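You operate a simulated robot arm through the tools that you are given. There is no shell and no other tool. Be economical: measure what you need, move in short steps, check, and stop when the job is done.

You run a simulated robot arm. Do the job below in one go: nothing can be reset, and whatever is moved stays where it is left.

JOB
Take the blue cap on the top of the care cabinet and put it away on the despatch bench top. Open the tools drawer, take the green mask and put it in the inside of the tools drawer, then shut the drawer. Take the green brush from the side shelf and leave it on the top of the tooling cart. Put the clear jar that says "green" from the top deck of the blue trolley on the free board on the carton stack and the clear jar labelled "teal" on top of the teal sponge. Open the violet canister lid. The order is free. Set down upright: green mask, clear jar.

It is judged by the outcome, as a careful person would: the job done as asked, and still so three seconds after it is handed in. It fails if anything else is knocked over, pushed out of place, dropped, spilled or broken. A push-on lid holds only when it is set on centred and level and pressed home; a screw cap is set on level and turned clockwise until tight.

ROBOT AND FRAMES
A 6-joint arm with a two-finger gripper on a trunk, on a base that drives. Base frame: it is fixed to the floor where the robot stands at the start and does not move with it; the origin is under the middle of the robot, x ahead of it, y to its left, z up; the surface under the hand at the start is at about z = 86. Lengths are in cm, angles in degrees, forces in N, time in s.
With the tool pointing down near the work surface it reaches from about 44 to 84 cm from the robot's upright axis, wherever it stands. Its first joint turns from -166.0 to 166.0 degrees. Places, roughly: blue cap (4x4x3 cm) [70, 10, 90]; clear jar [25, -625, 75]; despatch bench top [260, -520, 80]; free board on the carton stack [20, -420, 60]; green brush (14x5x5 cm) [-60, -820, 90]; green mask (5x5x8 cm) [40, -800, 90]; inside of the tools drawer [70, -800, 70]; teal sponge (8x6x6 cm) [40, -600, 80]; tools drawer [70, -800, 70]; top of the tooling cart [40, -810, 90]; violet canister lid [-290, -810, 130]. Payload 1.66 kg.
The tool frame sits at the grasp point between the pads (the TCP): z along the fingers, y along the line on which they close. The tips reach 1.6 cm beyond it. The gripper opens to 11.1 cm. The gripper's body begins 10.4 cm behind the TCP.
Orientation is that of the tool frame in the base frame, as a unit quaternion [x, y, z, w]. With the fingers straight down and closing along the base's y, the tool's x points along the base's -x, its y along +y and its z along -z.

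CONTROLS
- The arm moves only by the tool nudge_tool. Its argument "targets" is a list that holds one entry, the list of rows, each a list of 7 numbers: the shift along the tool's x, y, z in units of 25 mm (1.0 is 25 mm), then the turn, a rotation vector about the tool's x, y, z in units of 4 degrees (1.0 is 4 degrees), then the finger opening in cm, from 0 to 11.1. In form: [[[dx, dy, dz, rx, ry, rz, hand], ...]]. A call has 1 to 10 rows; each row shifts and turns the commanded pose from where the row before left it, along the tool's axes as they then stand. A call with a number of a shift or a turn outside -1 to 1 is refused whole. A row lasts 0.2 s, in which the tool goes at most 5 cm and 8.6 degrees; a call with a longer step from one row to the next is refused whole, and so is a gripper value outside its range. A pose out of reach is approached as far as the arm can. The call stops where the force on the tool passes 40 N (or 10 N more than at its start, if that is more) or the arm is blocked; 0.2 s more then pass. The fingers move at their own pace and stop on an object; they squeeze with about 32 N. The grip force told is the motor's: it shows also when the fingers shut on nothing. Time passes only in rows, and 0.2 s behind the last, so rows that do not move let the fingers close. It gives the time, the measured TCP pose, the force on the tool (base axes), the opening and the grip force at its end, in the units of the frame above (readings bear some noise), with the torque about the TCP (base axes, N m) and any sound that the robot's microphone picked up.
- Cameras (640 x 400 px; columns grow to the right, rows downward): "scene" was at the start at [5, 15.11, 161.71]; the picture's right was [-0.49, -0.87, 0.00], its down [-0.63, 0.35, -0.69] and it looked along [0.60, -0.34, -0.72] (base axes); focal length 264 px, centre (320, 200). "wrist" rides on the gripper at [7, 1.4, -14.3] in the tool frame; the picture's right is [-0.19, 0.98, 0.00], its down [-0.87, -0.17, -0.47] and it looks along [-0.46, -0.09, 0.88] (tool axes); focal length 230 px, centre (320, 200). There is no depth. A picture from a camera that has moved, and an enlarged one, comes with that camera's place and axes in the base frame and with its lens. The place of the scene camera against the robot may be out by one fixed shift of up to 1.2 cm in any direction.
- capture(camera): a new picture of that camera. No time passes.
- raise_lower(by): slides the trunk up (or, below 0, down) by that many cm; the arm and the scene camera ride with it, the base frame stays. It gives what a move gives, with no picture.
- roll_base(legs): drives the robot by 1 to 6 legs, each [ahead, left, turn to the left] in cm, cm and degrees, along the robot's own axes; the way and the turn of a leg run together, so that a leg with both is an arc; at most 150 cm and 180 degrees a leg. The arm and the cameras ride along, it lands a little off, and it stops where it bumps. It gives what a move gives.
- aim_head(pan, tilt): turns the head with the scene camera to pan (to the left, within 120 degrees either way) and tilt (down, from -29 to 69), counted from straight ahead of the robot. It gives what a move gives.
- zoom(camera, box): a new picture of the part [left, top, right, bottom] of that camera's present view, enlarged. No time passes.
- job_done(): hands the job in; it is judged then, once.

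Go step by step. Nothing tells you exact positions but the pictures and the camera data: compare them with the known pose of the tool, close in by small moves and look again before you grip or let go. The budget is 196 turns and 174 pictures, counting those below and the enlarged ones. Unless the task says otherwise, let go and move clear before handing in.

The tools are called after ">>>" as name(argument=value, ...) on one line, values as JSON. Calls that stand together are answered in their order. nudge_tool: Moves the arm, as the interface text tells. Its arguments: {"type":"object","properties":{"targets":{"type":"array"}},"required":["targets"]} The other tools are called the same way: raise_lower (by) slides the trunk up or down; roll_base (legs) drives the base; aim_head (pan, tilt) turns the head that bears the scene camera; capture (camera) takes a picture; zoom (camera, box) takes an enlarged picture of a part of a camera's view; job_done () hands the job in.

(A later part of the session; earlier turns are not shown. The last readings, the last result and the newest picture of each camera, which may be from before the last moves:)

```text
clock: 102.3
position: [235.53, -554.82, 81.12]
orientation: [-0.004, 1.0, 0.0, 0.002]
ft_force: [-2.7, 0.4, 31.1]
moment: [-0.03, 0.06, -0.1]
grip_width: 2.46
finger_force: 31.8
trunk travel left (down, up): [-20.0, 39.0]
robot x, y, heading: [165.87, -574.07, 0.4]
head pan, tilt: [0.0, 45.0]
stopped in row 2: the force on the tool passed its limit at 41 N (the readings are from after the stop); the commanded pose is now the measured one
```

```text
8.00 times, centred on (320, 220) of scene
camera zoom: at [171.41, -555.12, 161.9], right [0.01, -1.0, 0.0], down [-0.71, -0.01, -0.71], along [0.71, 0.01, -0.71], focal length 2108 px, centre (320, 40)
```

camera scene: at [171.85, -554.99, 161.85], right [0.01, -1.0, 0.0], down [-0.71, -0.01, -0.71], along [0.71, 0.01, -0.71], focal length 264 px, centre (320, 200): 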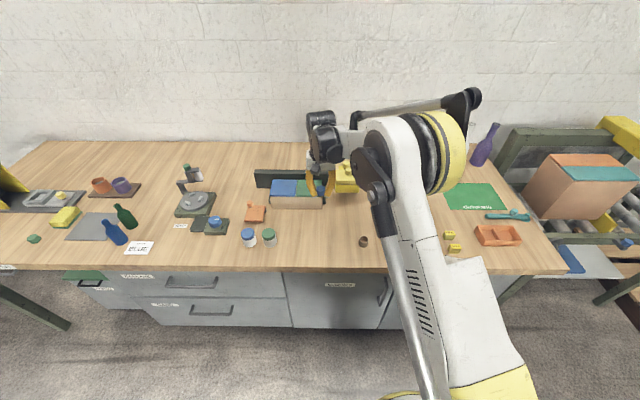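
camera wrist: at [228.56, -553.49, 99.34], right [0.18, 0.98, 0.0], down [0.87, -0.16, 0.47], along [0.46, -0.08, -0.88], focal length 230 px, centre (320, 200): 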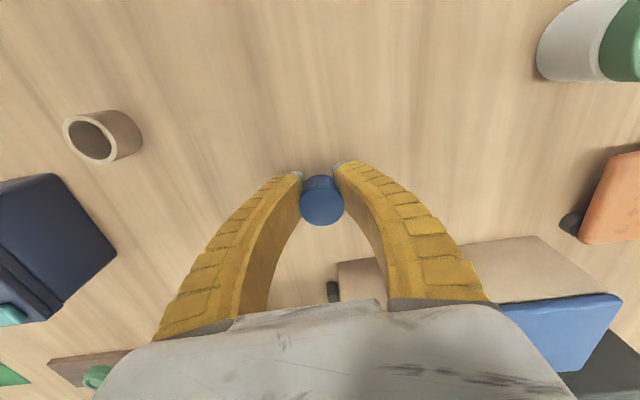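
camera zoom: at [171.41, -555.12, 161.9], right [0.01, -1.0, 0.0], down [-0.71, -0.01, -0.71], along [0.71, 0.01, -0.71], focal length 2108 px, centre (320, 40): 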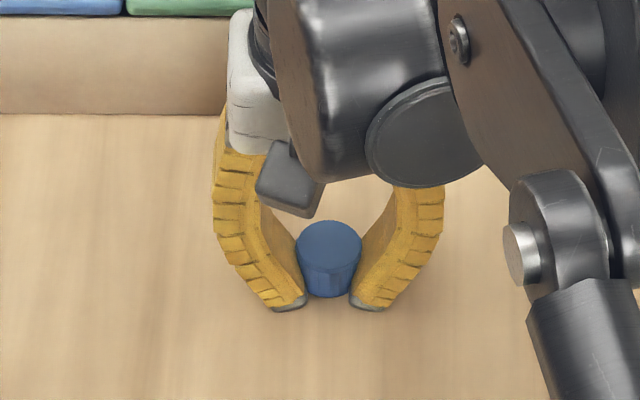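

Contact. I'll relieve slightly, open, and rise.

>>> nudge_tool(targets=[[[0, 0, -0.08, 0, 0, 0, 0], [0, 0, 0, 0, 0, 0, 0], [0, 0, 0, 0, 0, 0, 5.5], [0, 0, 0, 0, 0, 0, 5.5], [0, 0, 0, 0, 0, 0, 5.5], [0, 0, -0.4, 0, 0, 0, 5.5], [0, 0, -1, 0, 0, 0, 5.5], [0, 0, -1, 0, 0, 0, 5.5], [0, 0, -1, 0, 0, 0, 5.5], [0, 0, -1, 0, 0, 0, 5.5]]])

>>> zoom(camera="scene", box=[240, 170, 400, 270])

>>> capture(camera="wrist")

```text
clock: 104.5
position: [235.62, -554.84, 92.09]
orientation: [-0.005, 1.0, -0.001, 0.001]
ft_force: [0.8, 0.1, 0.6]
moment: [0.03, -0.01, -0.01]
grip_width: 5.69
finger_force: 1.2
trunk travel left (down, up): [-20.0, 39.0]
robot x, y, heading: [165.8, -574.19, 0.7]
head pan, tilt: [0.0, 45.0]
```

```text
4.00 times, centred on (320, 220) of scene
camera zoom: at [171.74, -555.04, 161.87], right [0.01, -1.0, 0.0], down [-0.71, -0.01, -0.71], along [0.71, 0.01, -0.71], focal length 1054 px, centre (320, 120)
```

zoom: 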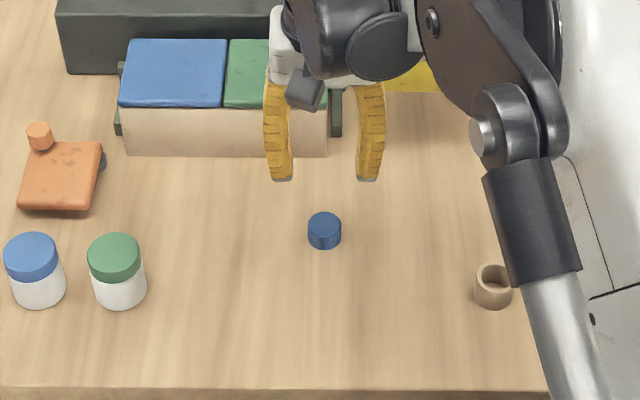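

```text
137 pictures are left
camera wrist: at [228.54, -553.46, 106.32], right [0.18, 0.98, 0.0], down [0.87, -0.16, 0.47], along [0.47, -0.08, -0.88], focal length 230 px, centre (320, 200)
```

wrist: 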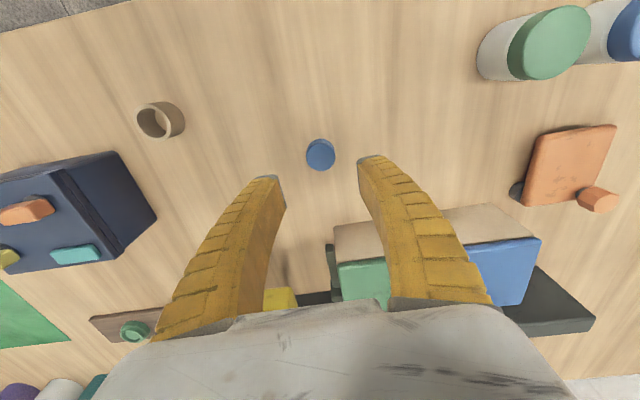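

The cap stands on the bench top. I'll retract the arm.

>>> nudge_tool(targets=[[[0, 0, -1, 0, 0, 0, 5.5], [0, 0, -1, 0, 0, 0, 5.5], [1, -0.9, -1, 0, 0, 0, 5.5], [1, -0.9, -1, 0, 0, 0, 5.5], [1, -0.9, -1, 0, 0, 0, 5.5], [1, -0.9, -1, 0, 0, 0, 5.5], [1, -0.9, -1, 0, 0, 0, 5.5], [1, -0.9, -1, 0, 0, 0, 5.5], [1, -0.9, -1, 0, 0, 0, 5.5], [1, -0.9, -1, 0, 0, 0, 5.5]]])

>>> roll_base(legs=[[0, -118, 0], [-40, 0, 0]])

>>> aim_head(pan=115, tilt=35)

>>> capture(camera="scene")

```text
clock: 106.7
position: [215.7, -573.04, 116.99]
orientation: [-0.005, 1.0, -0.001, 0.001]
ft_force: [-0.4, 0.6, 0.4]
moment: [0.05, 0.0, 0.02]
grip_width: 5.69
finger_force: 0.6
trunk travel left (down, up): [-20.0, 39.0]
robot x, y, heading: [165.85, -574.03, 0.4]
head pan, tilt: [0.0, 45.0]
```

```text
clock: 114.8
position: [176.61, -691.69, 117.1]
orientation: [-0.003, 1.0, 0.0, 0.001]
ft_force: [0.6, 0.7, 0.6]
moment: [0.01, -0.01, 0.0]
grip_width: 5.7
finger_force: 1.6
trunk travel left (down, up): [-20.0, 39.0]
robot x, y, heading: [126.94, -692.54, 0.4]
head pan, tilt: [0.0, 45.0]
```

```text
clock: 116.8
position: [176.74, -691.62, 117.01]
orientation: [-0.003, 1.0, 0.0, -0.001]
ft_force: [0.3, -0.4, -0.4]
moment: [0.01, 0.01, 0.0]
grip_width: 5.73
finger_force: 1.2
trunk travel left (down, up): [-20.0, 39.0]
robot x, y, heading: [126.91, -692.69, 0.3]
head pan, tilt: [115.0, 35.0]
```

```text
136 pictures are left
camera scene: at [120.86, -665.54, 163.35], right [0.9, 0.43, 0.0], down [0.25, -0.52, -0.82], along [-0.35, 0.74, -0.57], focal length 264 px, centre (320, 200)
```

scene: 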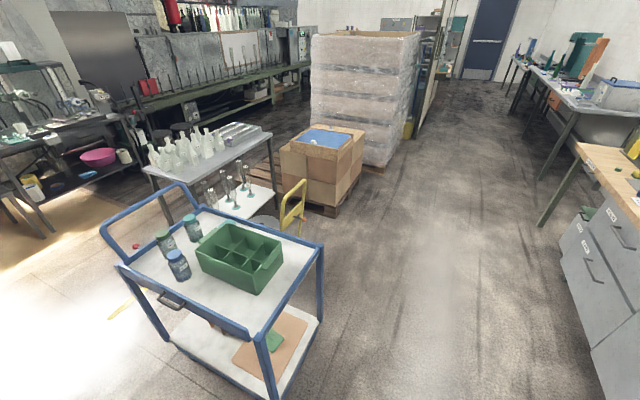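

>>> zoom(camera="scene", box=[90, 170, 330, 320])

>>> zoom(camera="scene", box=[140, 205, 220, 255])

```text
2.67 times, centred on (210, 245) of scene
camera zoom: at [120.86, -665.54, 163.35], right [0.9, 0.43, 0.0], down [0.25, -0.52, -0.82], along [-0.35, 0.74, -0.57], focal length 703 px, centre (613, 80)
```

zoom: 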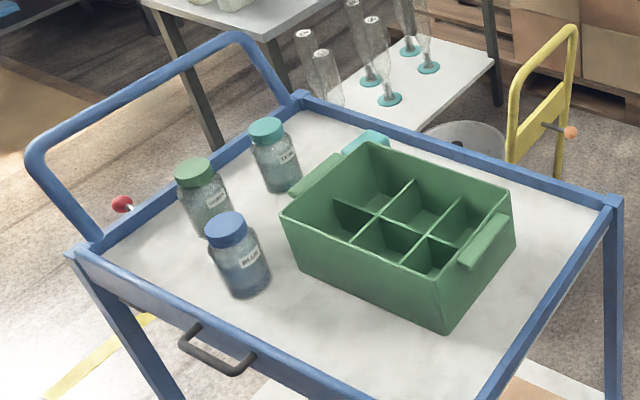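

```text
8.00 times, centred on (180, 230) of scene
camera zoom: at [120.86, -665.54, 163.35], right [0.9, 0.43, 0.0], down [0.25, -0.52, -0.82], along [-0.35, 0.74, -0.57], focal length 2108 px, centre (1440, -40)
```

zoom: 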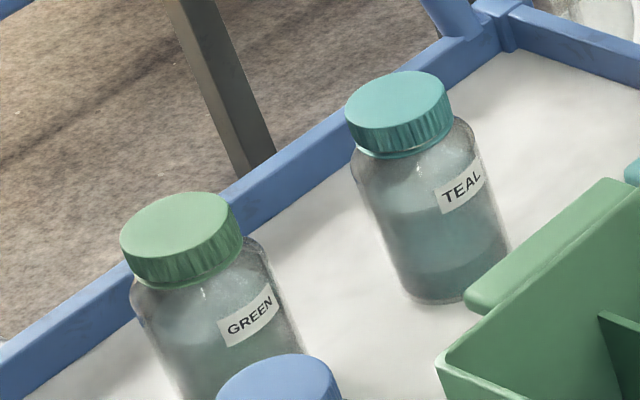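

The labels read GREEN (green cap) and TEAL (teal cap), with a blue one as third. I'll drive to the trolley's -y side, facing it.

>>> roll_base(legs=[[-95, 0, 0], [0, 0, 89.7]])

>>> aim_head(pan=0, tilt=50)

>>> capture(camera="scene")

```text
clock: 125.5
position: [32.2, -642.94, 117.12]
orientation: [-0.702, 0.712, 0.0, 0.0]
ft_force: [0.1, -0.1, 0.4]
moment: [-0.01, 0.0, 0.0]
grip_width: 5.73
finger_force: 0.9
trunk travel left (down, up): [-20.0, 39.0]
robot x, y, heading: [32.48, -692.9, 88.9]
head pan, tilt: [115.0, 35.0]
```

```text
clock: 127.4
position: [32.2, -642.95, 117.0]
orientation: [-0.702, 0.712, 0.001, 0.001]
ft_force: [0.6, -0.4, -0.2]
moment: [0.0, 0.01, -0.01]
grip_width: 5.69
finger_force: 2.1
trunk travel left (down, up): [-20.0, 39.0]
robot x, y, heading: [31.96, -693.19, 89.2]
head pan, tilt: [0.0, 50.0]
```

```text
133 pictures are left
camera scene: at [13.13, -686.88, 161.17], right [1.0, -0.01, 0.0], down [-0.01, -0.77, -0.64], along [0.01, 0.64, -0.77], focal length 264 px, centre (320, 200)
```

scene: 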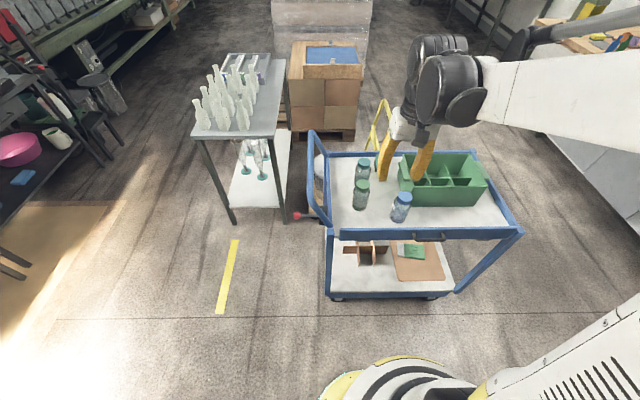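

I'll move forward 15 cm and look closer.

>>> roll_base(legs=[[15, 0, 0.8]])

>>> zoom(camera="scene", box=[300, 120, 540, 270])

>>> capture(camera="wrist")

```text
clock: 128.8
position: [31.61, -628.02, 117.0]
orientation: [0.707, -0.707, 0.001, -0.001]
ft_force: [0.4, 0.0, -0.7]
moment: [-0.09, -0.02, -0.02]
grip_width: 5.68
finger_force: 1.1
trunk travel left (down, up): [-20.0, 39.0]
robot x, y, heading: [31.94, -678.15, 89.8]
head pan, tilt: [0.0, 50.0]
```

```text
2.67 times, centred on (420, 195) of scene
camera zoom: at [13.17, -672.14, 161.17], right [1.0, 0.0, 0.0], down [0.0, -0.77, -0.64], along [0.0, 0.64, -0.77], focal length 703 px, centre (53, 213)
```

zoom: 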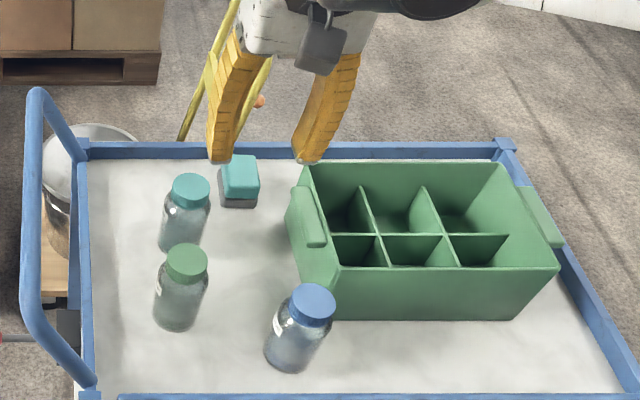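

```text
131 pictures are left
camera wrist: at [30.22, -634.92, 131.27], right [-0.98, 0.19, 0.0], down [0.17, 0.87, 0.47], along [0.09, 0.46, -0.88], focal length 230 px, centre (320, 200)
```

wrist: 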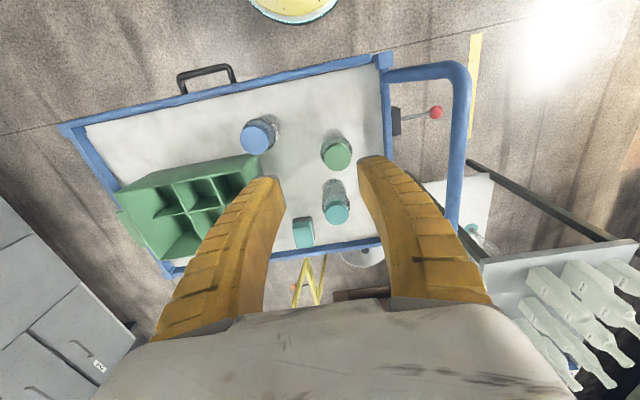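

Deck at about z=75; green jar at ≈[29.2, -621.6], teal jar ≈[31.8, -608.7], sponge ≈[41.4, -601], blue jar ≈[44, -627.5]. I'll move above the green jar and check.

>>> nudge_tool(targets=[[[-0.25, 0.1, 0.85, 0, 0, 0, 10], [-0.25, 0.1, 0.85, 0, 0, 0, 10], [-0.25, 0.1, 0.85, 0, 0, 0, 10], [-0.25, 0.1, 0.85, 0, 0, 0, 10], [-0.25, 0.1, 0.85, 0, 0, 0, 10], [-0.25, 0.1, 0.85, 0, 0, 0, 10], [-0.25, 0.1, 0.85, 0, 0, 0, 10], [-0.25, 0.1, 0.85, 0, 0, 0, 10], [-0.25, 0.1, 0.85, 0, 0, 0, 10], [-0.25, 0.1, 0.85, 0, 0, 0, 10]]])

>>> capture(camera="wrist")

>>> zoom(camera="scene", box=[300, 120, 540, 270])

```text
clock: 131.0
position: [29.26, -621.75, 95.85]
orientation: [-0.707, 0.707, 0.001, 0.0]
ft_force: [0.1, 0.2, 0.5]
moment: [-0.02, 0.03, 0.01]
grip_width: 10.08
finger_force: 0.4
trunk travel left (down, up): [-20.0, 39.0]
robot x, y, heading: [32.08, -678.02, 89.9]
head pan, tilt: [0.0, 50.0]
```

```text
130 pictures are left
camera wrist: at [27.81, -628.75, 110.04], right [-0.98, 0.19, 0.0], down [0.17, 0.87, 0.47], along [0.09, 0.46, -0.88], focal length 230 px, centre (320, 200)
```

wrist: 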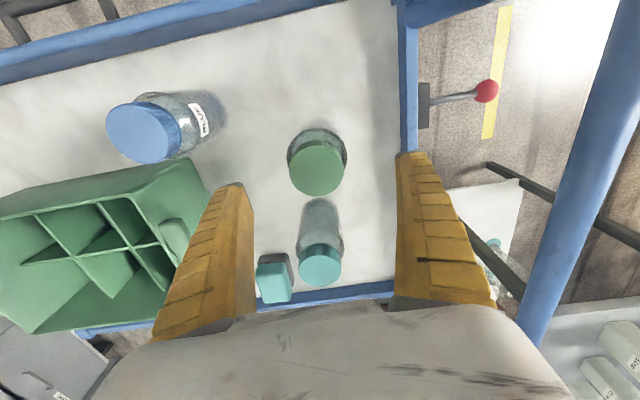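

```text
2.67 times, centred on (420, 195) of scene
camera zoom: at [13.17, -672.22, 161.17], right [1.0, 0.0, 0.0], down [0.0, -0.77, -0.64], along [0.0, 0.64, -0.77], focal length 703 px, centre (53, 213)
```

zoom: 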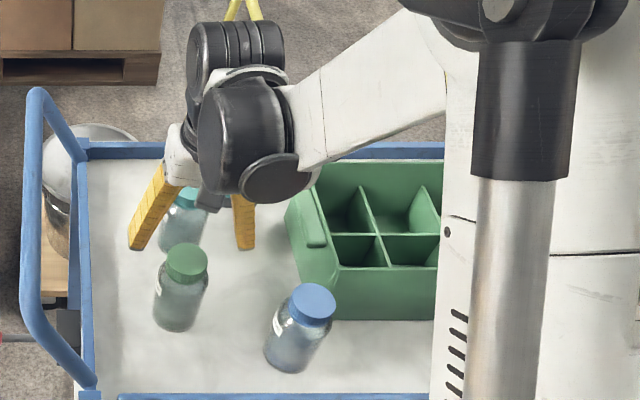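

Aligned within half a centimetre. I'll descend onto the green jar's body and close.

>>> nudge_tool(targets=[[[-0.16, -0.12, 0.5, 0, 0, 0, 10], [0, 0, 0.9, 0, 0, 0, 10], [0, 0, 0.9, 0, 0, 0, 10], [0, 0, 0.9, 0, 0, 0, 10], [0, 0, 0.9, 0, 0, 0, 10], [0, 0, 0.9, 0, 0, 0, 10], [0, 0, 0.5, 0, 0, 0, 10], [0, 0, 0, 0, 0, 0, 10]]])

>>> capture(camera="wrist")

>>> zoom(camera="scene", box=[320, 150, 480, 250])

```text
clock: 132.8
position: [29.47, -621.37, 82.02]
orientation: [0.708, -0.707, 0.0, -0.001]
ft_force: [-0.5, -0.2, 0.6]
moment: [-0.02, 0.01, -0.04]
grip_width: 10.07
finger_force: 0.1
trunk travel left (down, up): [-20.0, 39.0]
robot x, y, heading: [32.2, -677.98, 89.9]
head pan, tilt: [0.0, 50.0]
```

```text
128 pictures are left
camera wrist: at [28.06, -628.32, 96.32], right [-0.98, 0.19, 0.0], down [0.17, 0.87, 0.47], along [0.09, 0.46, -0.88], focal length 230 px, centre (320, 200)
```

wrist: 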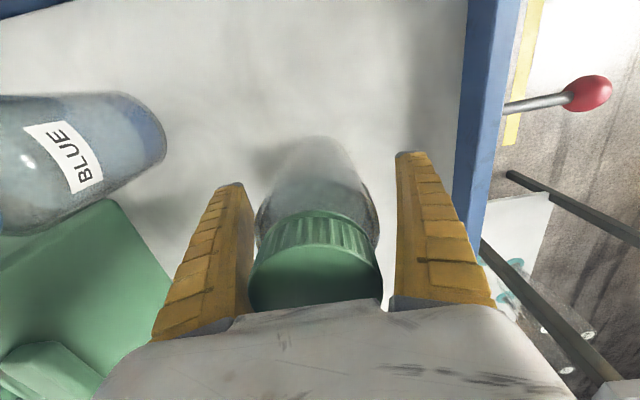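

```text
4.00 times, centred on (400, 200) of scene
camera zoom: at [13.17, -672.27, 161.17], right [1.0, 0.0, 0.0], down [0.0, -0.77, -0.64], along [0.0, 0.64, -0.77], focal length 1054 px, centre (0, 200)
```

zoom: 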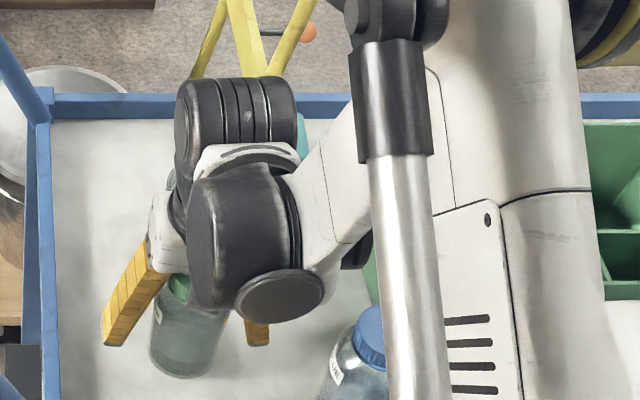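

Well centred. I'll close and lift.

>>> nudge_tool(targets=[[[0, 0, 0, 0, 0, 0, 5], [0, 0, 0, 0, 0, 0, 4], [0, 0, 0, 0, 0, 0, 3], [0, 0, 0, 0, 0, 0, 3], [0, 0, 0, 0, 0, 0, 3], [0, 0, -0.4, 0, 0, 0, 3], [0, 0, -0.8, 0, 0, 0, 3]]])

>>> capture(camera="wrist")

>>> capture(camera="scene")

```text
clock: 134.4
position: [29.46, -621.42, 85.07]
orientation: [0.707, -0.707, 0.0, 0.0]
ft_force: [0.0, -0.4, -2.7]
moment: [-0.02, -0.01, -0.01]
grip_width: 6.05
finger_force: 32.0
trunk travel left (down, up): [-20.0, 39.0]
robot x, y, heading: [32.33, -677.74, 90.2]
head pan, tilt: [0.0, 50.0]
```

```text
126 pictures are left
camera wrist: at [28.08, -628.38, 99.3], right [-0.98, 0.19, 0.0], down [0.17, 0.87, 0.47], along [0.09, 0.46, -0.88], focal length 230 px, centre (320, 200)
```

wrist: 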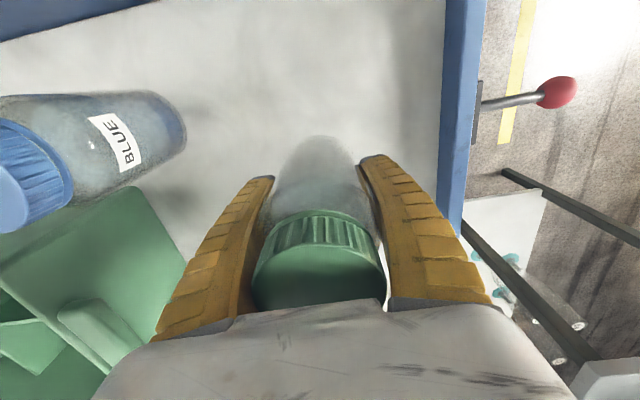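

```text
125 pictures are left
camera scene: at [13.17, -672.28, 161.17], right [1.0, 0.0, 0.0], down [0.0, -0.77, -0.64], along [0.0, 0.64, -0.77], focal length 264 px, centre (320, 200)
```

scene: 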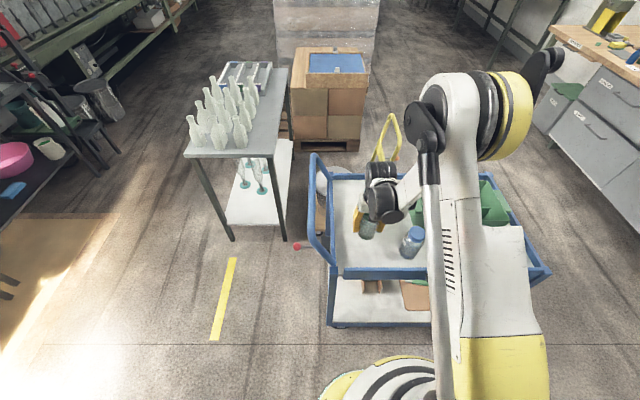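

The green jar is held (6 cm wide). I'll lift it well clear and retract before driving.

>>> nudge_tool(targets=[[[0, 0, -1, 0, 0, 0, 3], [0, 0, -1, 0, 0, 0, 3], [0, 0, -1, 0, 0, 0, 3], [0, 0, -1, 0, 0, 0, 3], [0, 0, -1, 0, 0, 0, 3], [0, 0, -1, 0, 0, 0, 3], [0, 0, -1, 0, 0, 0, 3], [0, 0, -1, 0, 0, 0, 3], [0.3, 0, -1, 0, 0, 0, 3], [0.3, 0, -1, 0, 0, 0, 3]]])

>>> nudge_tool(targets=[[[0.6, 0, -1, 0, 0, 0, 3], [0.6, 0, -1, 0, 0, 0, 3], [0.6, 0, -0.8, 0, 0, 0, 3], [0, 0, 0, 0, 0, 0, 3]]])

>>> roll_base(legs=[[-12, 0, 0], [0, -108, 0], [130, 0, 0], [127, 0, 0]])

>>> aim_head(pan=60, tilt=45)

>>> capture(camera="scene")

```text
clock: 136.6
position: [29.46, -622.85, 110.17]
orientation: [-0.707, 0.707, 0.001, 0.001]
ft_force: [-0.6, 0.7, -2.5]
moment: [0.01, -0.02, -0.02]
grip_width: 6.05
finger_force: 32.9
trunk travel left (down, up): [-20.0, 39.0]
robot x, y, heading: [32.21, -678.15, 89.9]
head pan, tilt: [0.0, 50.0]
```

```text
clock: 137.6
position: [29.42, -627.47, 117.06]
orientation: [-0.707, 0.707, 0.0, -0.001]
ft_force: [0.0, 1.1, -3.8]
moment: [-0.02, 0.03, 0.02]
grip_width: 6.04
finger_force: 32.5
trunk travel left (down, up): [-20.0, 39.0]
robot x, y, heading: [31.99, -677.75, 89.9]
head pan, tilt: [0.0, 50.0]
```

```text
clock: 156.1
position: [141.15, -385.05, 117.08]
orientation: [-0.706, 0.708, 0.0, -0.001]
ft_force: [-0.4, -0.3, -3.6]
moment: [-0.02, 0.0, 0.01]
grip_width: 6.0
finger_force: 31.9
trunk travel left (down, up): [-20.0, 39.0]
robot x, y, heading: [143.69, -435.73, 89.7]
head pan, tilt: [0.0, 50.0]
```

```text
clock: 157.4
position: [141.21, -385.14, 117.16]
orientation: [-0.706, 0.708, 0.0, 0.001]
ft_force: [0.2, -0.9, -3.3]
moment: [0.03, 0.02, 0.04]
grip_width: 6.05
finger_force: 31.8
trunk travel left (down, up): [-20.0, 39.0]
robot x, y, heading: [143.83, -435.37, 89.9]
head pan, tilt: [60.0, 45.0]
```

```text
124 pictures are left
camera scene: at [117.78, -433.45, 161.86], right [0.5, 0.86, 0.0], down [0.61, -0.36, -0.71], along [-0.61, 0.36, -0.71], focal length 264 px, centre (320, 200)
```

scene: 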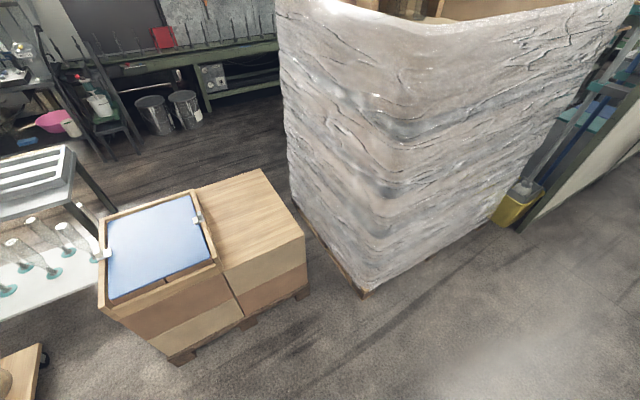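

>>> zoom(camera="scene", box=[80, 150, 320, 300])

```text
2.67 times, centred on (200, 225) of scene
camera zoom: at [117.78, -433.45, 161.86], right [0.5, 0.86, 0.0], down [0.61, -0.36, -0.71], along [-0.61, 0.36, -0.71], focal length 703 px, centre (640, 133)
```

zoom: 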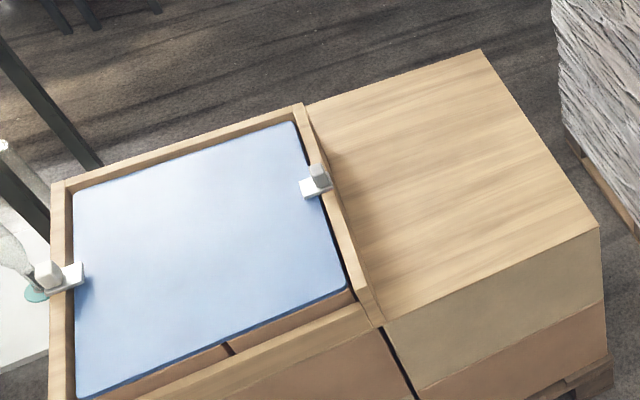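

The free wooden board spans about x -12…47, y -438…-400 at z≈60, matching the given place. I'll turn to face it and approach.

>>> roll_base(legs=[[0, 0, 90.1], [46, 0, 0], [0, -13, 0]])

>>> aim_head(pan=0, tilt=55)

>>> capture(camera="scene")

>>> capture(camera="wrist")

```text
clock: 164.8
position: [47.13, -423.77, 116.95]
orientation: [1.0, -0.008, 0.0, -0.001]
ft_force: [0.7, 1.1, -3.3]
moment: [-0.02, 0.01, -0.01]
grip_width: 6.02
finger_force: 32.2
trunk travel left (down, up): [-20.0, 39.0]
robot x, y, heading: [97.8, -421.86, 178.9]
head pan, tilt: [60.0, 45.0]
```

```text
clock: 166.1
position: [47.18, -423.89, 117.0]
orientation: [1.0, -0.008, 0.0, 0.0]
ft_force: [0.0, -0.5, -3.8]
moment: [0.01, 0.01, 0.02]
grip_width: 6.04
finger_force: 31.6
trunk travel left (down, up): [-20.0, 39.0]
robot x, y, heading: [98.34, -421.92, 179.1]
head pan, tilt: [0.0, 55.0]
```

```text
122 pictures are left
camera scene: at [92.25, -440.77, 160.52], right [0.02, 1.0, 0.0], down [0.82, -0.01, -0.57], along [-0.57, 0.01, -0.82], focal length 264 px, centre (320, 200)
```

scene: 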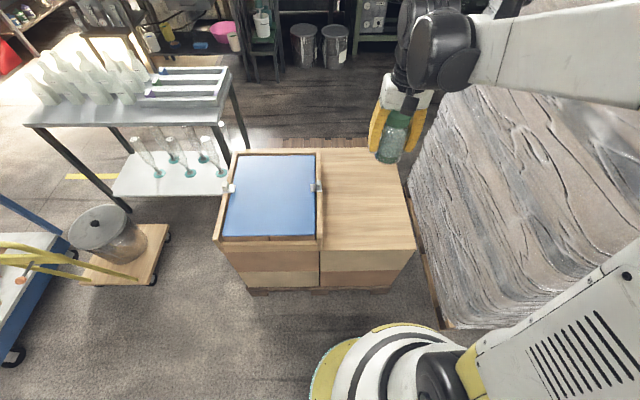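

```text
121 pictures are left
camera wrist: at [54.1, -425.26, 131.33], right [-0.21, -0.98, 0.0], down [-0.86, 0.18, 0.47], along [-0.46, 0.1, -0.88], focal length 230 px, centre (320, 200)
```

wrist: 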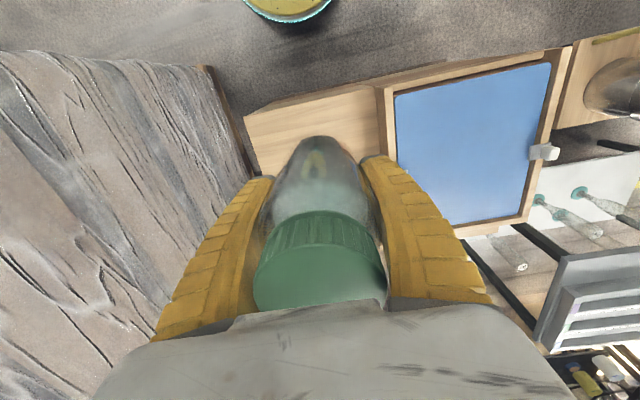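

I'll lower the trunk 20 cm, then move over the board at about [28, -420].

>>> raise_lower(by=-20)

>>> nudge_tool(targets=[[[-0.76, -0.15, 0.5, 0, 0, 0, 3], [-0.76, -0.15, 0.5, 0, 0, 0, 3], [-0.76, -0.15, 0.5, 0, 0, 0, 3], [-0.76, -0.15, 0.5, 0, 0, 0, 3], [-0.76, -0.15, 0.5, 0, 0, 0, 3], [-0.76, -0.15, 0.5, 0, 0, 0, 3], [-0.76, -0.15, 0.5, 0, 0, 0, 3], [-0.76, -0.15, 0.5, 0, 0, 0, 3], [-0.76, -0.15, 0.5, 0, 0, 0, 3], [-0.76, -0.15, 0.5, 0, 0, 0, 3]]])

>>> capture(camera="scene")

>>> capture(camera="wrist")

```text
clock: 168.3
position: [47.2, -423.81, 96.93]
orientation: [1.0, -0.007, 0.0, 0.0]
ft_force: [0.3, -0.1, -3.6]
moment: [-0.02, -0.02, -0.02]
grip_width: 6.05
finger_force: 32.1
trunk travel left (down, up): [0.0, 59.0]
robot x, y, heading: [97.88, -421.65, 179.0]
head pan, tilt: [0.0, 55.0]
```

```text
clock: 170.5
position: [28.26, -419.71, 84.47]
orientation: [1.0, -0.008, 0.0, 0.0]
ft_force: [-0.8, 0.5, -3.4]
moment: [-0.02, -0.04, 0.0]
grip_width: 5.98
finger_force: 32.1
trunk travel left (down, up): [0.0, 59.0]
robot x, y, heading: [97.75, -421.88, 178.9]
head pan, tilt: [0.0, 55.0]
```

```text
120 pictures are left
camera scene: at [92.24, -440.76, 140.52], right [0.02, 1.0, 0.0], down [0.82, -0.01, -0.57], along [-0.57, 0.01, -0.82], focal length 264 px, centre (320, 200)
```

scene: 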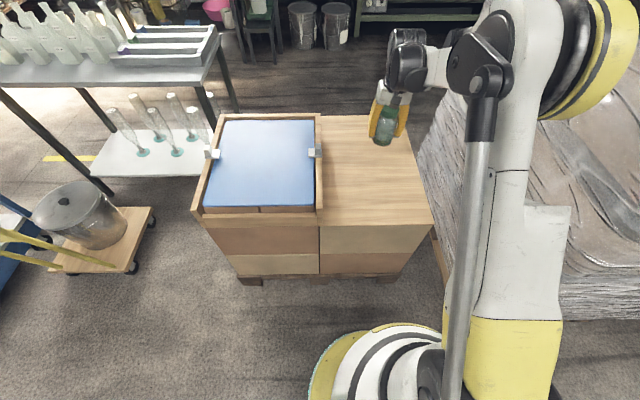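

```text
119 pictures are left
camera wrist: at [35.09, -421.17, 98.86], right [-0.21, -0.98, 0.0], down [-0.86, 0.18, 0.47], along [-0.46, 0.1, -0.88], focal length 230 px, centre (320, 200)
```

wrist: 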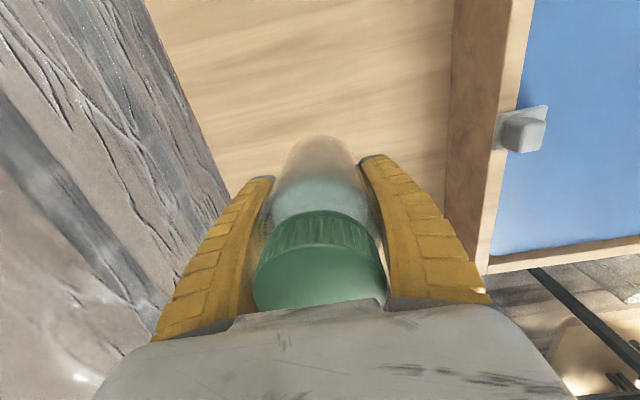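

The jar is over the board with good margins. I'll lower to about z=71, then in small steps.

>>> nudge_tool(targets=[[[0, 0, 0.8, 0, 0, 0, 3], [0, 0, 0.8, 0, 0, 0, 3], [0, 0, 0.8, 0, 0, 0, 3], [0, 0, 0.8, 0, 0, 0, 3], [0, 0, 0.8, 0, 0, 0, 3], [0, 0, 0.6, 0, 0, 0, 3], [0, 0, 0.3, 0, 0, 0, 3], [0, 0, 0.1, 0, 0, 0, 3], [0, 0, 0.1, 0, 0, 0, 3]]])

>>> zoom(camera="scene", box=[310, 70, 470, 170])

```text
clock: 172.5
position: [28.29, -419.78, 71.88]
orientation: [1.0, -0.008, 0.0, 0.0]
ft_force: [-0.2, 0.3, -3.6]
moment: [0.02, -0.02, -0.03]
grip_width: 5.99
finger_force: 31.8
trunk travel left (down, up): [0.0, 59.0]
robot x, y, heading: [98.0, -422.16, 179.0]
head pan, tilt: [0.0, 55.0]
```

```text
4.00 times, centred on (390, 120) of scene
camera zoom: at [92.25, -440.76, 140.52], right [0.02, 1.0, 0.0], down [0.82, -0.01, -0.57], along [-0.57, 0.01, -0.82], focal length 1054 px, centre (40, 520)
```

zoom: 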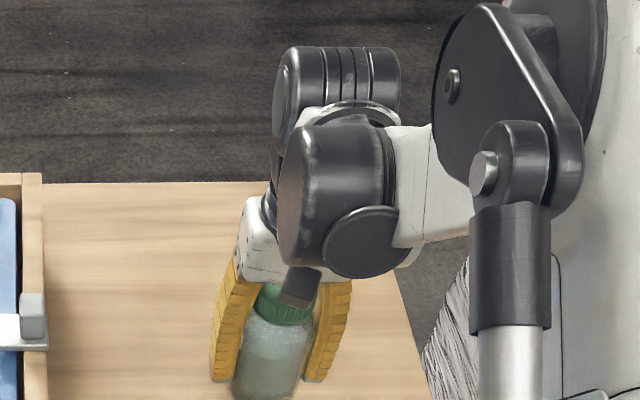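

>>> nudge_tool(targets=[[[0, 0, 0.15, 0, 0, 0, 3], [0, 0, 0.15, 0, 0, 0, 3], [0, 0, 0.15, 0, 0, 0, 3], [0, 0, 0.15, 0, 0, 0, 3], [0, 0, 0.1, 0, 0, 0, 3], [0, 0, 0, 0, 0, 0, 3]]])

>>> nudge_tool(targets=[[[0, 0, 0.1, 0, 0, 0, 3], [0, 0, 0.1, 0, 0, 0, 3]]])

>>> nudge_tool(targets=[[[0, 0, 0.1, 0, 0, 0, 3], [0, 0, 0.1, 0, 0, 0, 3]]])

>>> zoom(camera="scene", box=[330, 110, 450, 185])

```text
clock: 173.9
position: [28.19, -419.72, 70.09]
orientation: [1.0, -0.008, 0.0, 0.001]
ft_force: [0.2, -0.3, -3.6]
moment: [-0.03, 0.0, 0.04]
grip_width: 5.99
finger_force: 31.7
trunk travel left (down, up): [0.0, 59.0]
robot x, y, heading: [97.95, -422.09, 178.9]
head pan, tilt: [0.0, 55.0]
```

```text
clock: 174.5
position: [28.21, -419.63, 69.55]
orientation: [1.0, -0.008, 0.0, 0.001]
ft_force: [-0.1, 0.1, -3.4]
moment: [0.0, -0.02, 0.0]
grip_width: 6.0
finger_force: 32.2
trunk travel left (down, up): [0.0, 59.0]
robot x, y, heading: [97.71, -421.77, 179.1]
head pan, tilt: [0.0, 55.0]
```

```text
clock: 175.1
position: [28.2, -419.76, 69.09]
orientation: [1.0, -0.009, 0.0, 0.0]
ft_force: [0.3, -0.2, -3.0]
moment: [0.01, 0.01, 0.04]
grip_width: 5.97
finger_force: 31.9
trunk travel left (down, up): [0.0, 59.0]
robot x, y, heading: [97.7, -421.87, 178.8]
head pan, tilt: [0.0, 55.0]
```

```text
5.33 times, centred on (390, 148) of scene
camera zoom: at [92.25, -440.76, 140.52], right [0.02, 1.0, 0.0], down [0.82, -0.01, -0.57], along [-0.57, 0.01, -0.82], focal length 1406 px, centre (-53, 480)
```

zoom: 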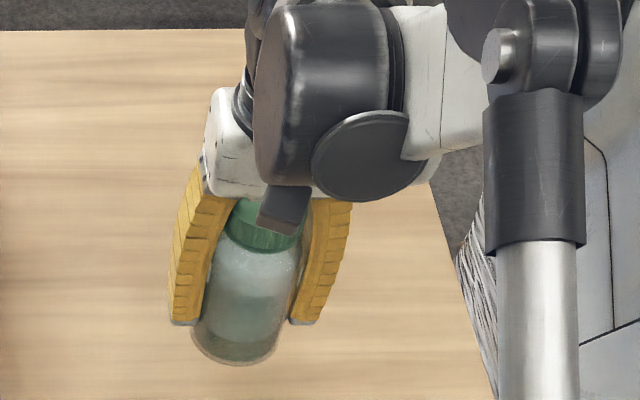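

>>> nudge_tool(targets=[[[0, 0, 0.12, 0, 0, 0, 3], [0, 0, 0.12, 0, 0, 0, 3], [0, 0, 0.12, 0, 0, 0, 3]]])

>>> nudge_tool(targets=[[[0, 0, 0.1, 0, 0, 0, 3], [0, 0, 0.1, 0, 0, 0, 3]]])

>>> nudge_tool(targets=[[[0, 0, 0.1, 0, 0, 0, 3], [0, 0, 0.1, 0, 0, 0, 3]]])

>>> nudge_tool(targets=[[[0, 0, 0.1, 0, 0, 0, 3], [0, 0, 0.1, 0, 0, 0, 3]]])

>>> zoom(camera="scene", box=[330, 110, 450, 185])

```text
clock: 175.9
position: [28.15, -419.77, 68.19]
orientation: [1.0, -0.009, 0.0, -0.001]
ft_force: [0.6, 0.1, -3.6]
moment: [0.03, 0.04, 0.02]
grip_width: 5.97
finger_force: 32.1
trunk travel left (down, up): [0.0, 59.0]
robot x, y, heading: [97.83, -422.11, 179.1]
head pan, tilt: [0.0, 55.0]
```

```text
clock: 176.5
position: [28.28, -419.67, 67.56]
orientation: [1.0, -0.008, 0.0, 0.0]
ft_force: [-0.3, -0.4, -4.0]
moment: [0.01, 0.0, 0.01]
grip_width: 6.0
finger_force: 31.7
trunk travel left (down, up): [0.0, 59.0]
robot x, y, heading: [98.11, -421.97, 178.9]
head pan, tilt: [0.0, 55.0]
```

```text
clock: 177.1
position: [28.15, -419.76, 67.16]
orientation: [1.0, -0.008, 0.0, 0.001]
ft_force: [0.3, 0.2, -3.7]
moment: [0.02, 0.0, -0.02]
grip_width: 5.99
finger_force: 31.8
trunk travel left (down, up): [0.0, 59.0]
robot x, y, heading: [97.73, -422.01, 178.9]
head pan, tilt: [0.0, 55.0]
```

```text
clock: 177.7
position: [28.21, -419.64, 66.53]
orientation: [1.0, -0.008, 0.0, -0.001]
ft_force: [-0.4, -0.4, -3.5]
moment: [0.02, 0.0, -0.01]
grip_width: 5.98
finger_force: 31.4
trunk travel left (down, up): [0.0, 59.0]
robot x, y, heading: [97.64, -422.05, 179.1]
head pan, tilt: [0.0, 55.0]
```

```text
5.33 times, centred on (390, 148) of scene
camera zoom: at [92.25, -440.76, 140.52], right [0.02, 1.0, 0.0], down [0.82, -0.01, -0.57], along [-0.57, 0.01, -0.82], focal length 1406 px, centre (-53, 480)
```

zoom: 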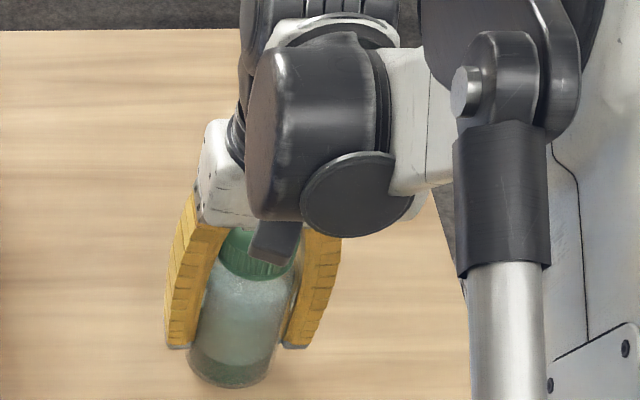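

>>> nudge_tool(targets=[[[0, 0, 0.1, 0, 0, 0, 3], [0, 0, 0.1, 0, 0, 0, 3]]])

>>> nudge_tool(targets=[[[0, 0, 0.1, 0, 0, 0, 3], [0, 0, 0.1, 0, 0, 0, 3]]])

>>> nudge_tool(targets=[[[0, 0, 0.1, 0, 0, 0, 3], [0, 0, 0.1, 0, 0, 0, 3]]])

>>> zoom(camera="scene", box=[330, 110, 450, 185])

```text
clock: 178.3
position: [28.31, -419.71, 65.99]
orientation: [1.0, -0.008, 0.0, 0.0]
ft_force: [-0.9, -0.3, -2.6]
moment: [0.03, 0.01, 0.0]
grip_width: 5.98
finger_force: 32.3
trunk travel left (down, up): [0.0, 59.0]
robot x, y, heading: [97.81, -421.9, 179.2]
head pan, tilt: [0.0, 55.0]
```

```text
clock: 178.9
position: [28.33, -419.67, 65.76]
orientation: [1.0, -0.008, -0.002, 0.0]
ft_force: [-4.2, 0.7, 16.0]
moment: [0.03, 0.0, 0.15]
grip_width: 5.94
finger_force: 31.8
trunk travel left (down, up): [0.0, 59.0]
robot x, y, heading: [97.44, -422.05, 179.0]
head pan, tilt: [0.0, 55.0]
```

```text
clock: 179.5
position: [28.35, -419.62, 65.15]
orientation: [1.0, -0.009, -0.001, 0.0]
ft_force: [-2.8, 1.4, 17.2]
moment: [0.06, -0.09, 0.14]
grip_width: 5.96
finger_force: 32.0
trunk travel left (down, up): [0.0, 59.0]
robot x, y, heading: [98.03, -421.84, 178.9]
head pan, tilt: [0.0, 55.0]
```

```text
5.33 times, centred on (390, 148) of scene
camera zoom: at [92.41, -440.75, 140.53], right [0.02, 1.0, 0.0], down [0.82, -0.01, -0.57], along [-0.57, 0.01, -0.82], focal length 1406 px, centre (-53, 480)
```

zoom: 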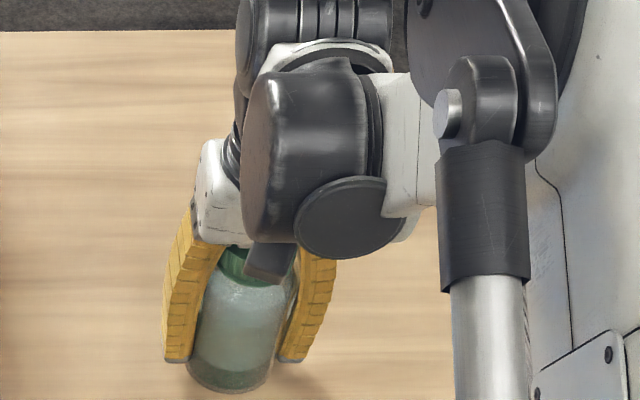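

The jar is resting on the board. I'll open and lift straight up.

>>> nudge_tool(targets=[[[0, 0, -0.05, 0, 0, 0, 3], [0, 0, 0, 0, 0, 0, 8.5], [0, 0, 0, 0, 0, 0, 9], [0, 0, 0, 0, 0, 0, 9], [0, 0, -0.4, 0, 0, 0, 9], [0, 0, -0.8, 0, 0, 0, 9], [0, 0, -1, 0, 0, 0, 9], [0, 0, -1, 0, 0, 0, 9], [0, 0, -1, 0, 0, 0, 9], [0, 0, -1, 0, 0, 0, 9]]])

>>> nudge_tool(targets=[[[0, 0, -1, 0, 0, 0, 9], [0, 0, -1, 0, 0, 0, 9], [0.8, 0, -1, 0, 0, 0, 9], [0.8, 0, -1, 0, 0, 0, 9], [0.8, 0, 0, 0, 0, 0, 9], [0.8, 0, 0, 0, 0, 0, 9], [0.8, 0, 0, 0, 0, 0, 9], [0.8, 0, 0, 0, 0, 0, 9], [0.8, 0, 0, 0, 0, 0, 9], [0.8, 0.1, 0, 0, 0, 0, 9]]])

>>> raise_lower(by=20)

>>> zoom(camera="scene", box=[200, 100, 520, 300])

```text
clock: 181.7
position: [28.28, -419.68, 78.25]
orientation: [1.0, -0.008, 0.0, 0.0]
ft_force: [0.5, 0.1, -0.4]
moment: [-0.01, 0.0, 0.02]
grip_width: 9.09
finger_force: 0.7
trunk travel left (down, up): [0.0, 59.0]
robot x, y, heading: [98.15, -422.08, 179.0]
head pan, tilt: [0.0, 55.0]
```

```text
clock: 183.9
position: [44.3, -420.24, 88.22]
orientation: [1.0, -0.008, 0.0, 0.0]
ft_force: [0.7, 1.2, 0.0]
moment: [0.0, -0.02, 0.02]
grip_width: 9.08
finger_force: 0.6
trunk travel left (down, up): [0.0, 59.0]
robot x, y, heading: [98.02, -421.98, 179.2]
head pan, tilt: [0.0, 55.0]
```

```text
clock: 186.1
position: [44.26, -420.21, 108.19]
orientation: [1.0, -0.008, -0.001, 0.0]
ft_force: [1.0, 0.1, -0.6]
moment: [-0.01, -0.02, 0.03]
grip_width: 9.07
finger_force: 0.7
trunk travel left (down, up): [-20.0, 39.0]
robot x, y, heading: [97.94, -422.23, 178.8]
head pan, tilt: [0.0, 55.0]
```

```text
2.00 times, centred on (360, 200) of scene
camera zoom: at [92.27, -440.76, 160.51], right [0.02, 1.0, 0.0], down [0.82, -0.01, -0.57], along [-0.57, 0.01, -0.82], focal length 527 px, centre (240, 200)
```

zoom: 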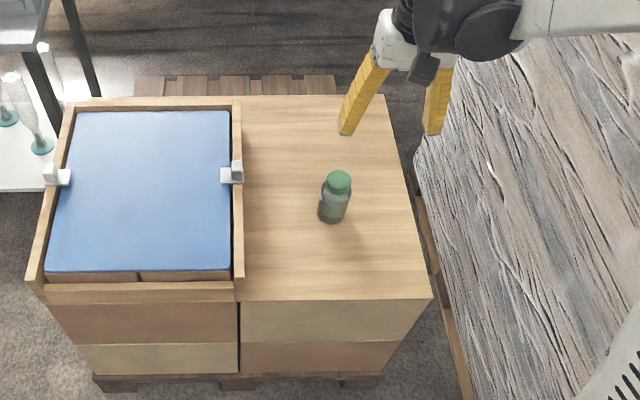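

The green jar stands upright on the board. I'll drive back to the trolley for the teal jar.

>>> roll_base(legs=[[-46, 0, 0], [0, 0, -89], [-130, 0, 0], [-138, 0, 0], [0, 111, 0]])

>>> capture(camera="scene")

```text
clock: 210.5
position: [33.43, -635.08, 108.25]
orientation: [-0.701, 0.713, 0.001, 0.001]
ft_force: [0.4, 0.0, -0.6]
moment: [0.0, 0.01, 0.0]
grip_width: 9.08
finger_force: 0.8
trunk travel left (down, up): [-20.0, 39.0]
robot x, y, heading: [31.95, -688.34, 88.8]
head pan, tilt: [0.0, 55.0]
```

```text
113 pictures are left
camera scene: at [12.89, -683.02, 160.52], right [1.0, -0.02, 0.0], down [-0.01, -0.82, -0.57], along [0.01, 0.57, -0.82], focal length 264 px, centre (320, 200)
```

scene: 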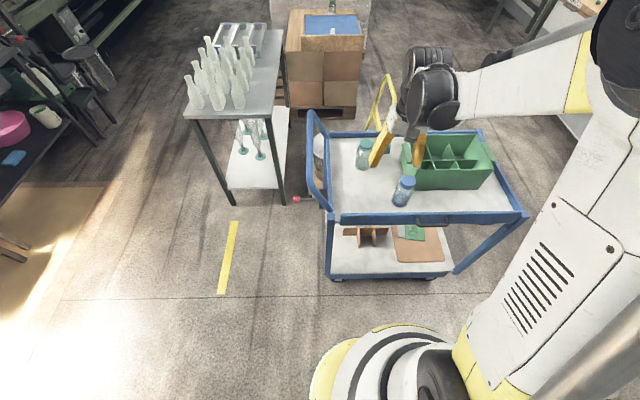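

>>> roll_base(legs=[[12, 0, 1.2]])

>>> capture(camera="wrist")

>>> zoom(camera="scene", box=[300, 120, 540, 270])

```text
clock: 211.7
position: [32.52, -623.17, 108.29]
orientation: [0.708, -0.706, 0.0, 0.0]
ft_force: [0.7, 1.2, -0.6]
moment: [-0.03, 0.02, -0.03]
grip_width: 9.11
finger_force: 1.0
trunk travel left (down, up): [-20.0, 39.0]
robot x, y, heading: [31.95, -676.82, 90.1]
head pan, tilt: [0.0, 55.0]
```

```text
112 pictures are left
camera wrist: at [31.14, -630.06, 122.47], right [-0.98, 0.19, 0.0], down [0.16, 0.87, 0.47], along [0.09, 0.46, -0.88], focal length 230 px, centre (320, 200)
```

wrist: 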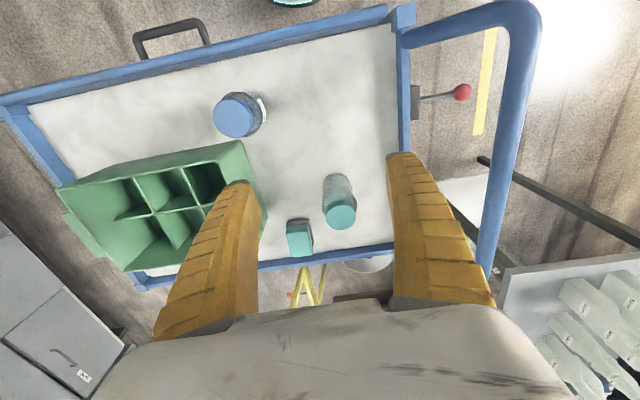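

```text
2.67 times, centred on (420, 195) of scene
camera zoom: at [12.89, -671.44, 160.51], right [1.0, 0.0, 0.0], down [0.0, -0.82, -0.57], along [0.0, 0.57, -0.82], focal length 703 px, centre (53, 213)
```

zoom: 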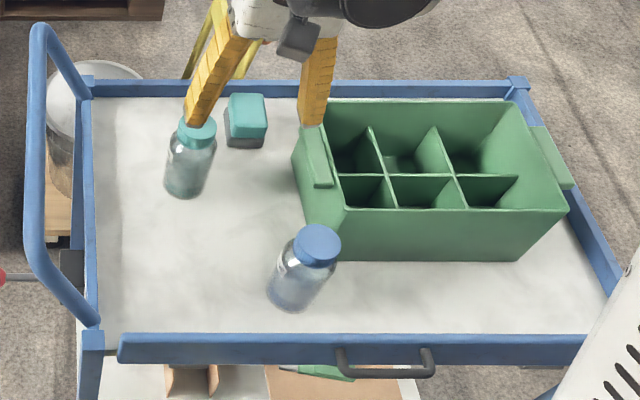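

Teal jar at ≈[31.6, -608.5]. I'll go above it.

>>> nudge_tool(targets=[[[-0.84, 0.05, 0.7, 0, 0, 0, 10], [-0.84, 0.05, 0.7, 0, 0, 0, 10], [-0.84, 0.05, 0.7, 0, 0, 0, 10], [-0.84, 0.05, 0.7, 0, 0, 0, 10], [-0.84, 0.05, 0.7, 0, 0, 0, 10], [-0.84, 0.05, 0.7, 0, 0, 0, 10], [-0.84, 0.06, 0.7, 0, 0, 0, 10], [0, 0, 0, 0, 0, 0, 10]]])

>>> capture(camera="wrist")

>>> zoom(camera="scene", box=[340, 130, 460, 205])

```text
clock: 213.5
position: [31.7, -608.55, 95.96]
orientation: [0.709, -0.706, 0.0, 0.0]
ft_force: [-0.4, -0.2, -0.2]
moment: [0.01, -0.02, 0.02]
grip_width: 10.04
finger_force: 0.4
trunk travel left (down, up): [-20.0, 39.0]
robot x, y, heading: [31.59, -676.77, 90.4]
head pan, tilt: [0.0, 55.0]
```

```text
110 pictures are left
camera wrist: at [30.2, -615.48, 110.26], right [-0.98, 0.19, 0.0], down [0.16, 0.87, 0.47], along [0.09, 0.46, -0.88], focal length 230 px, centre (320, 200)
```

wrist: 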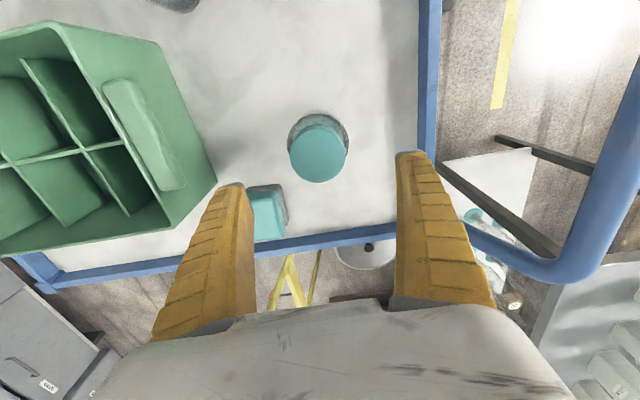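

```text
5.33 times, centred on (400, 168) of scene
camera zoom: at [12.89, -671.59, 160.53], right [1.0, 0.0, 0.0], down [0.0, -0.82, -0.57], along [0.0, 0.57, -0.82], focal length 1406 px, centre (-107, 373)
```

zoom: 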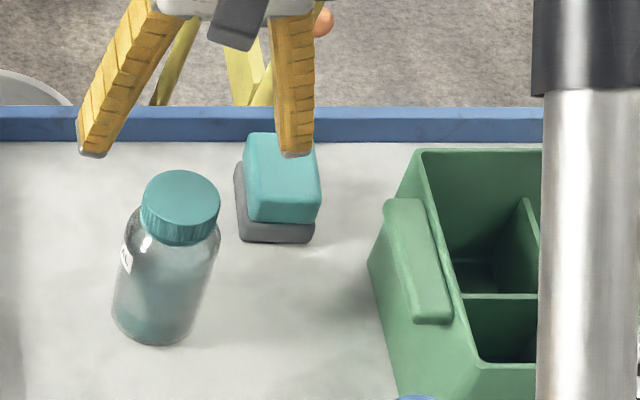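

I'll shift 0.6 cm back in y, narrow the opening a bit, and descend.

>>> nudge_tool(targets=[[[0.24, 0, 0.2, 0, 0, 0, 8.6], [0, 0, 0.5, 0, 0, 0, 8.6], [0, 0, 0.9, 0, 0, 0, 8.6], [0, 0, 0.9, 0, 0, 0, 8.6], [0, 0, 0.9, 0, 0, 0, 8.6], [0, 0, 0.9, 0, 0, 0, 8.6], [0, 0, 0.9, 0, 0, 0, 8.6], [0, 0, 0, 0, 0, 0, 8.6]]])

>>> capture(camera="wrist")

```text
clock: 215.3
position: [31.55, -609.02, 83.04]
orientation: [0.708, -0.706, -0.001, -0.001]
ft_force: [0.9, -0.6, -0.1]
moment: [-0.02, 0.0, -0.01]
grip_width: 8.72
finger_force: 0.9
trunk travel left (down, up): [-20.0, 39.0]
robot x, y, heading: [32.55, -676.87, 90.0]
head pan, tilt: [0.0, 55.0]
```

```text
108 pictures are left
camera wrist: at [30.17, -616.04, 97.31], right [-0.98, 0.19, 0.0], down [0.16, 0.87, 0.47], along [0.09, 0.46, -0.88], focal length 230 px, centre (320, 200)
```

wrist: 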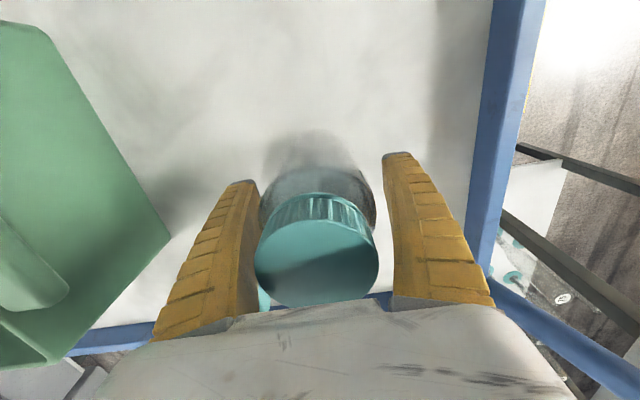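

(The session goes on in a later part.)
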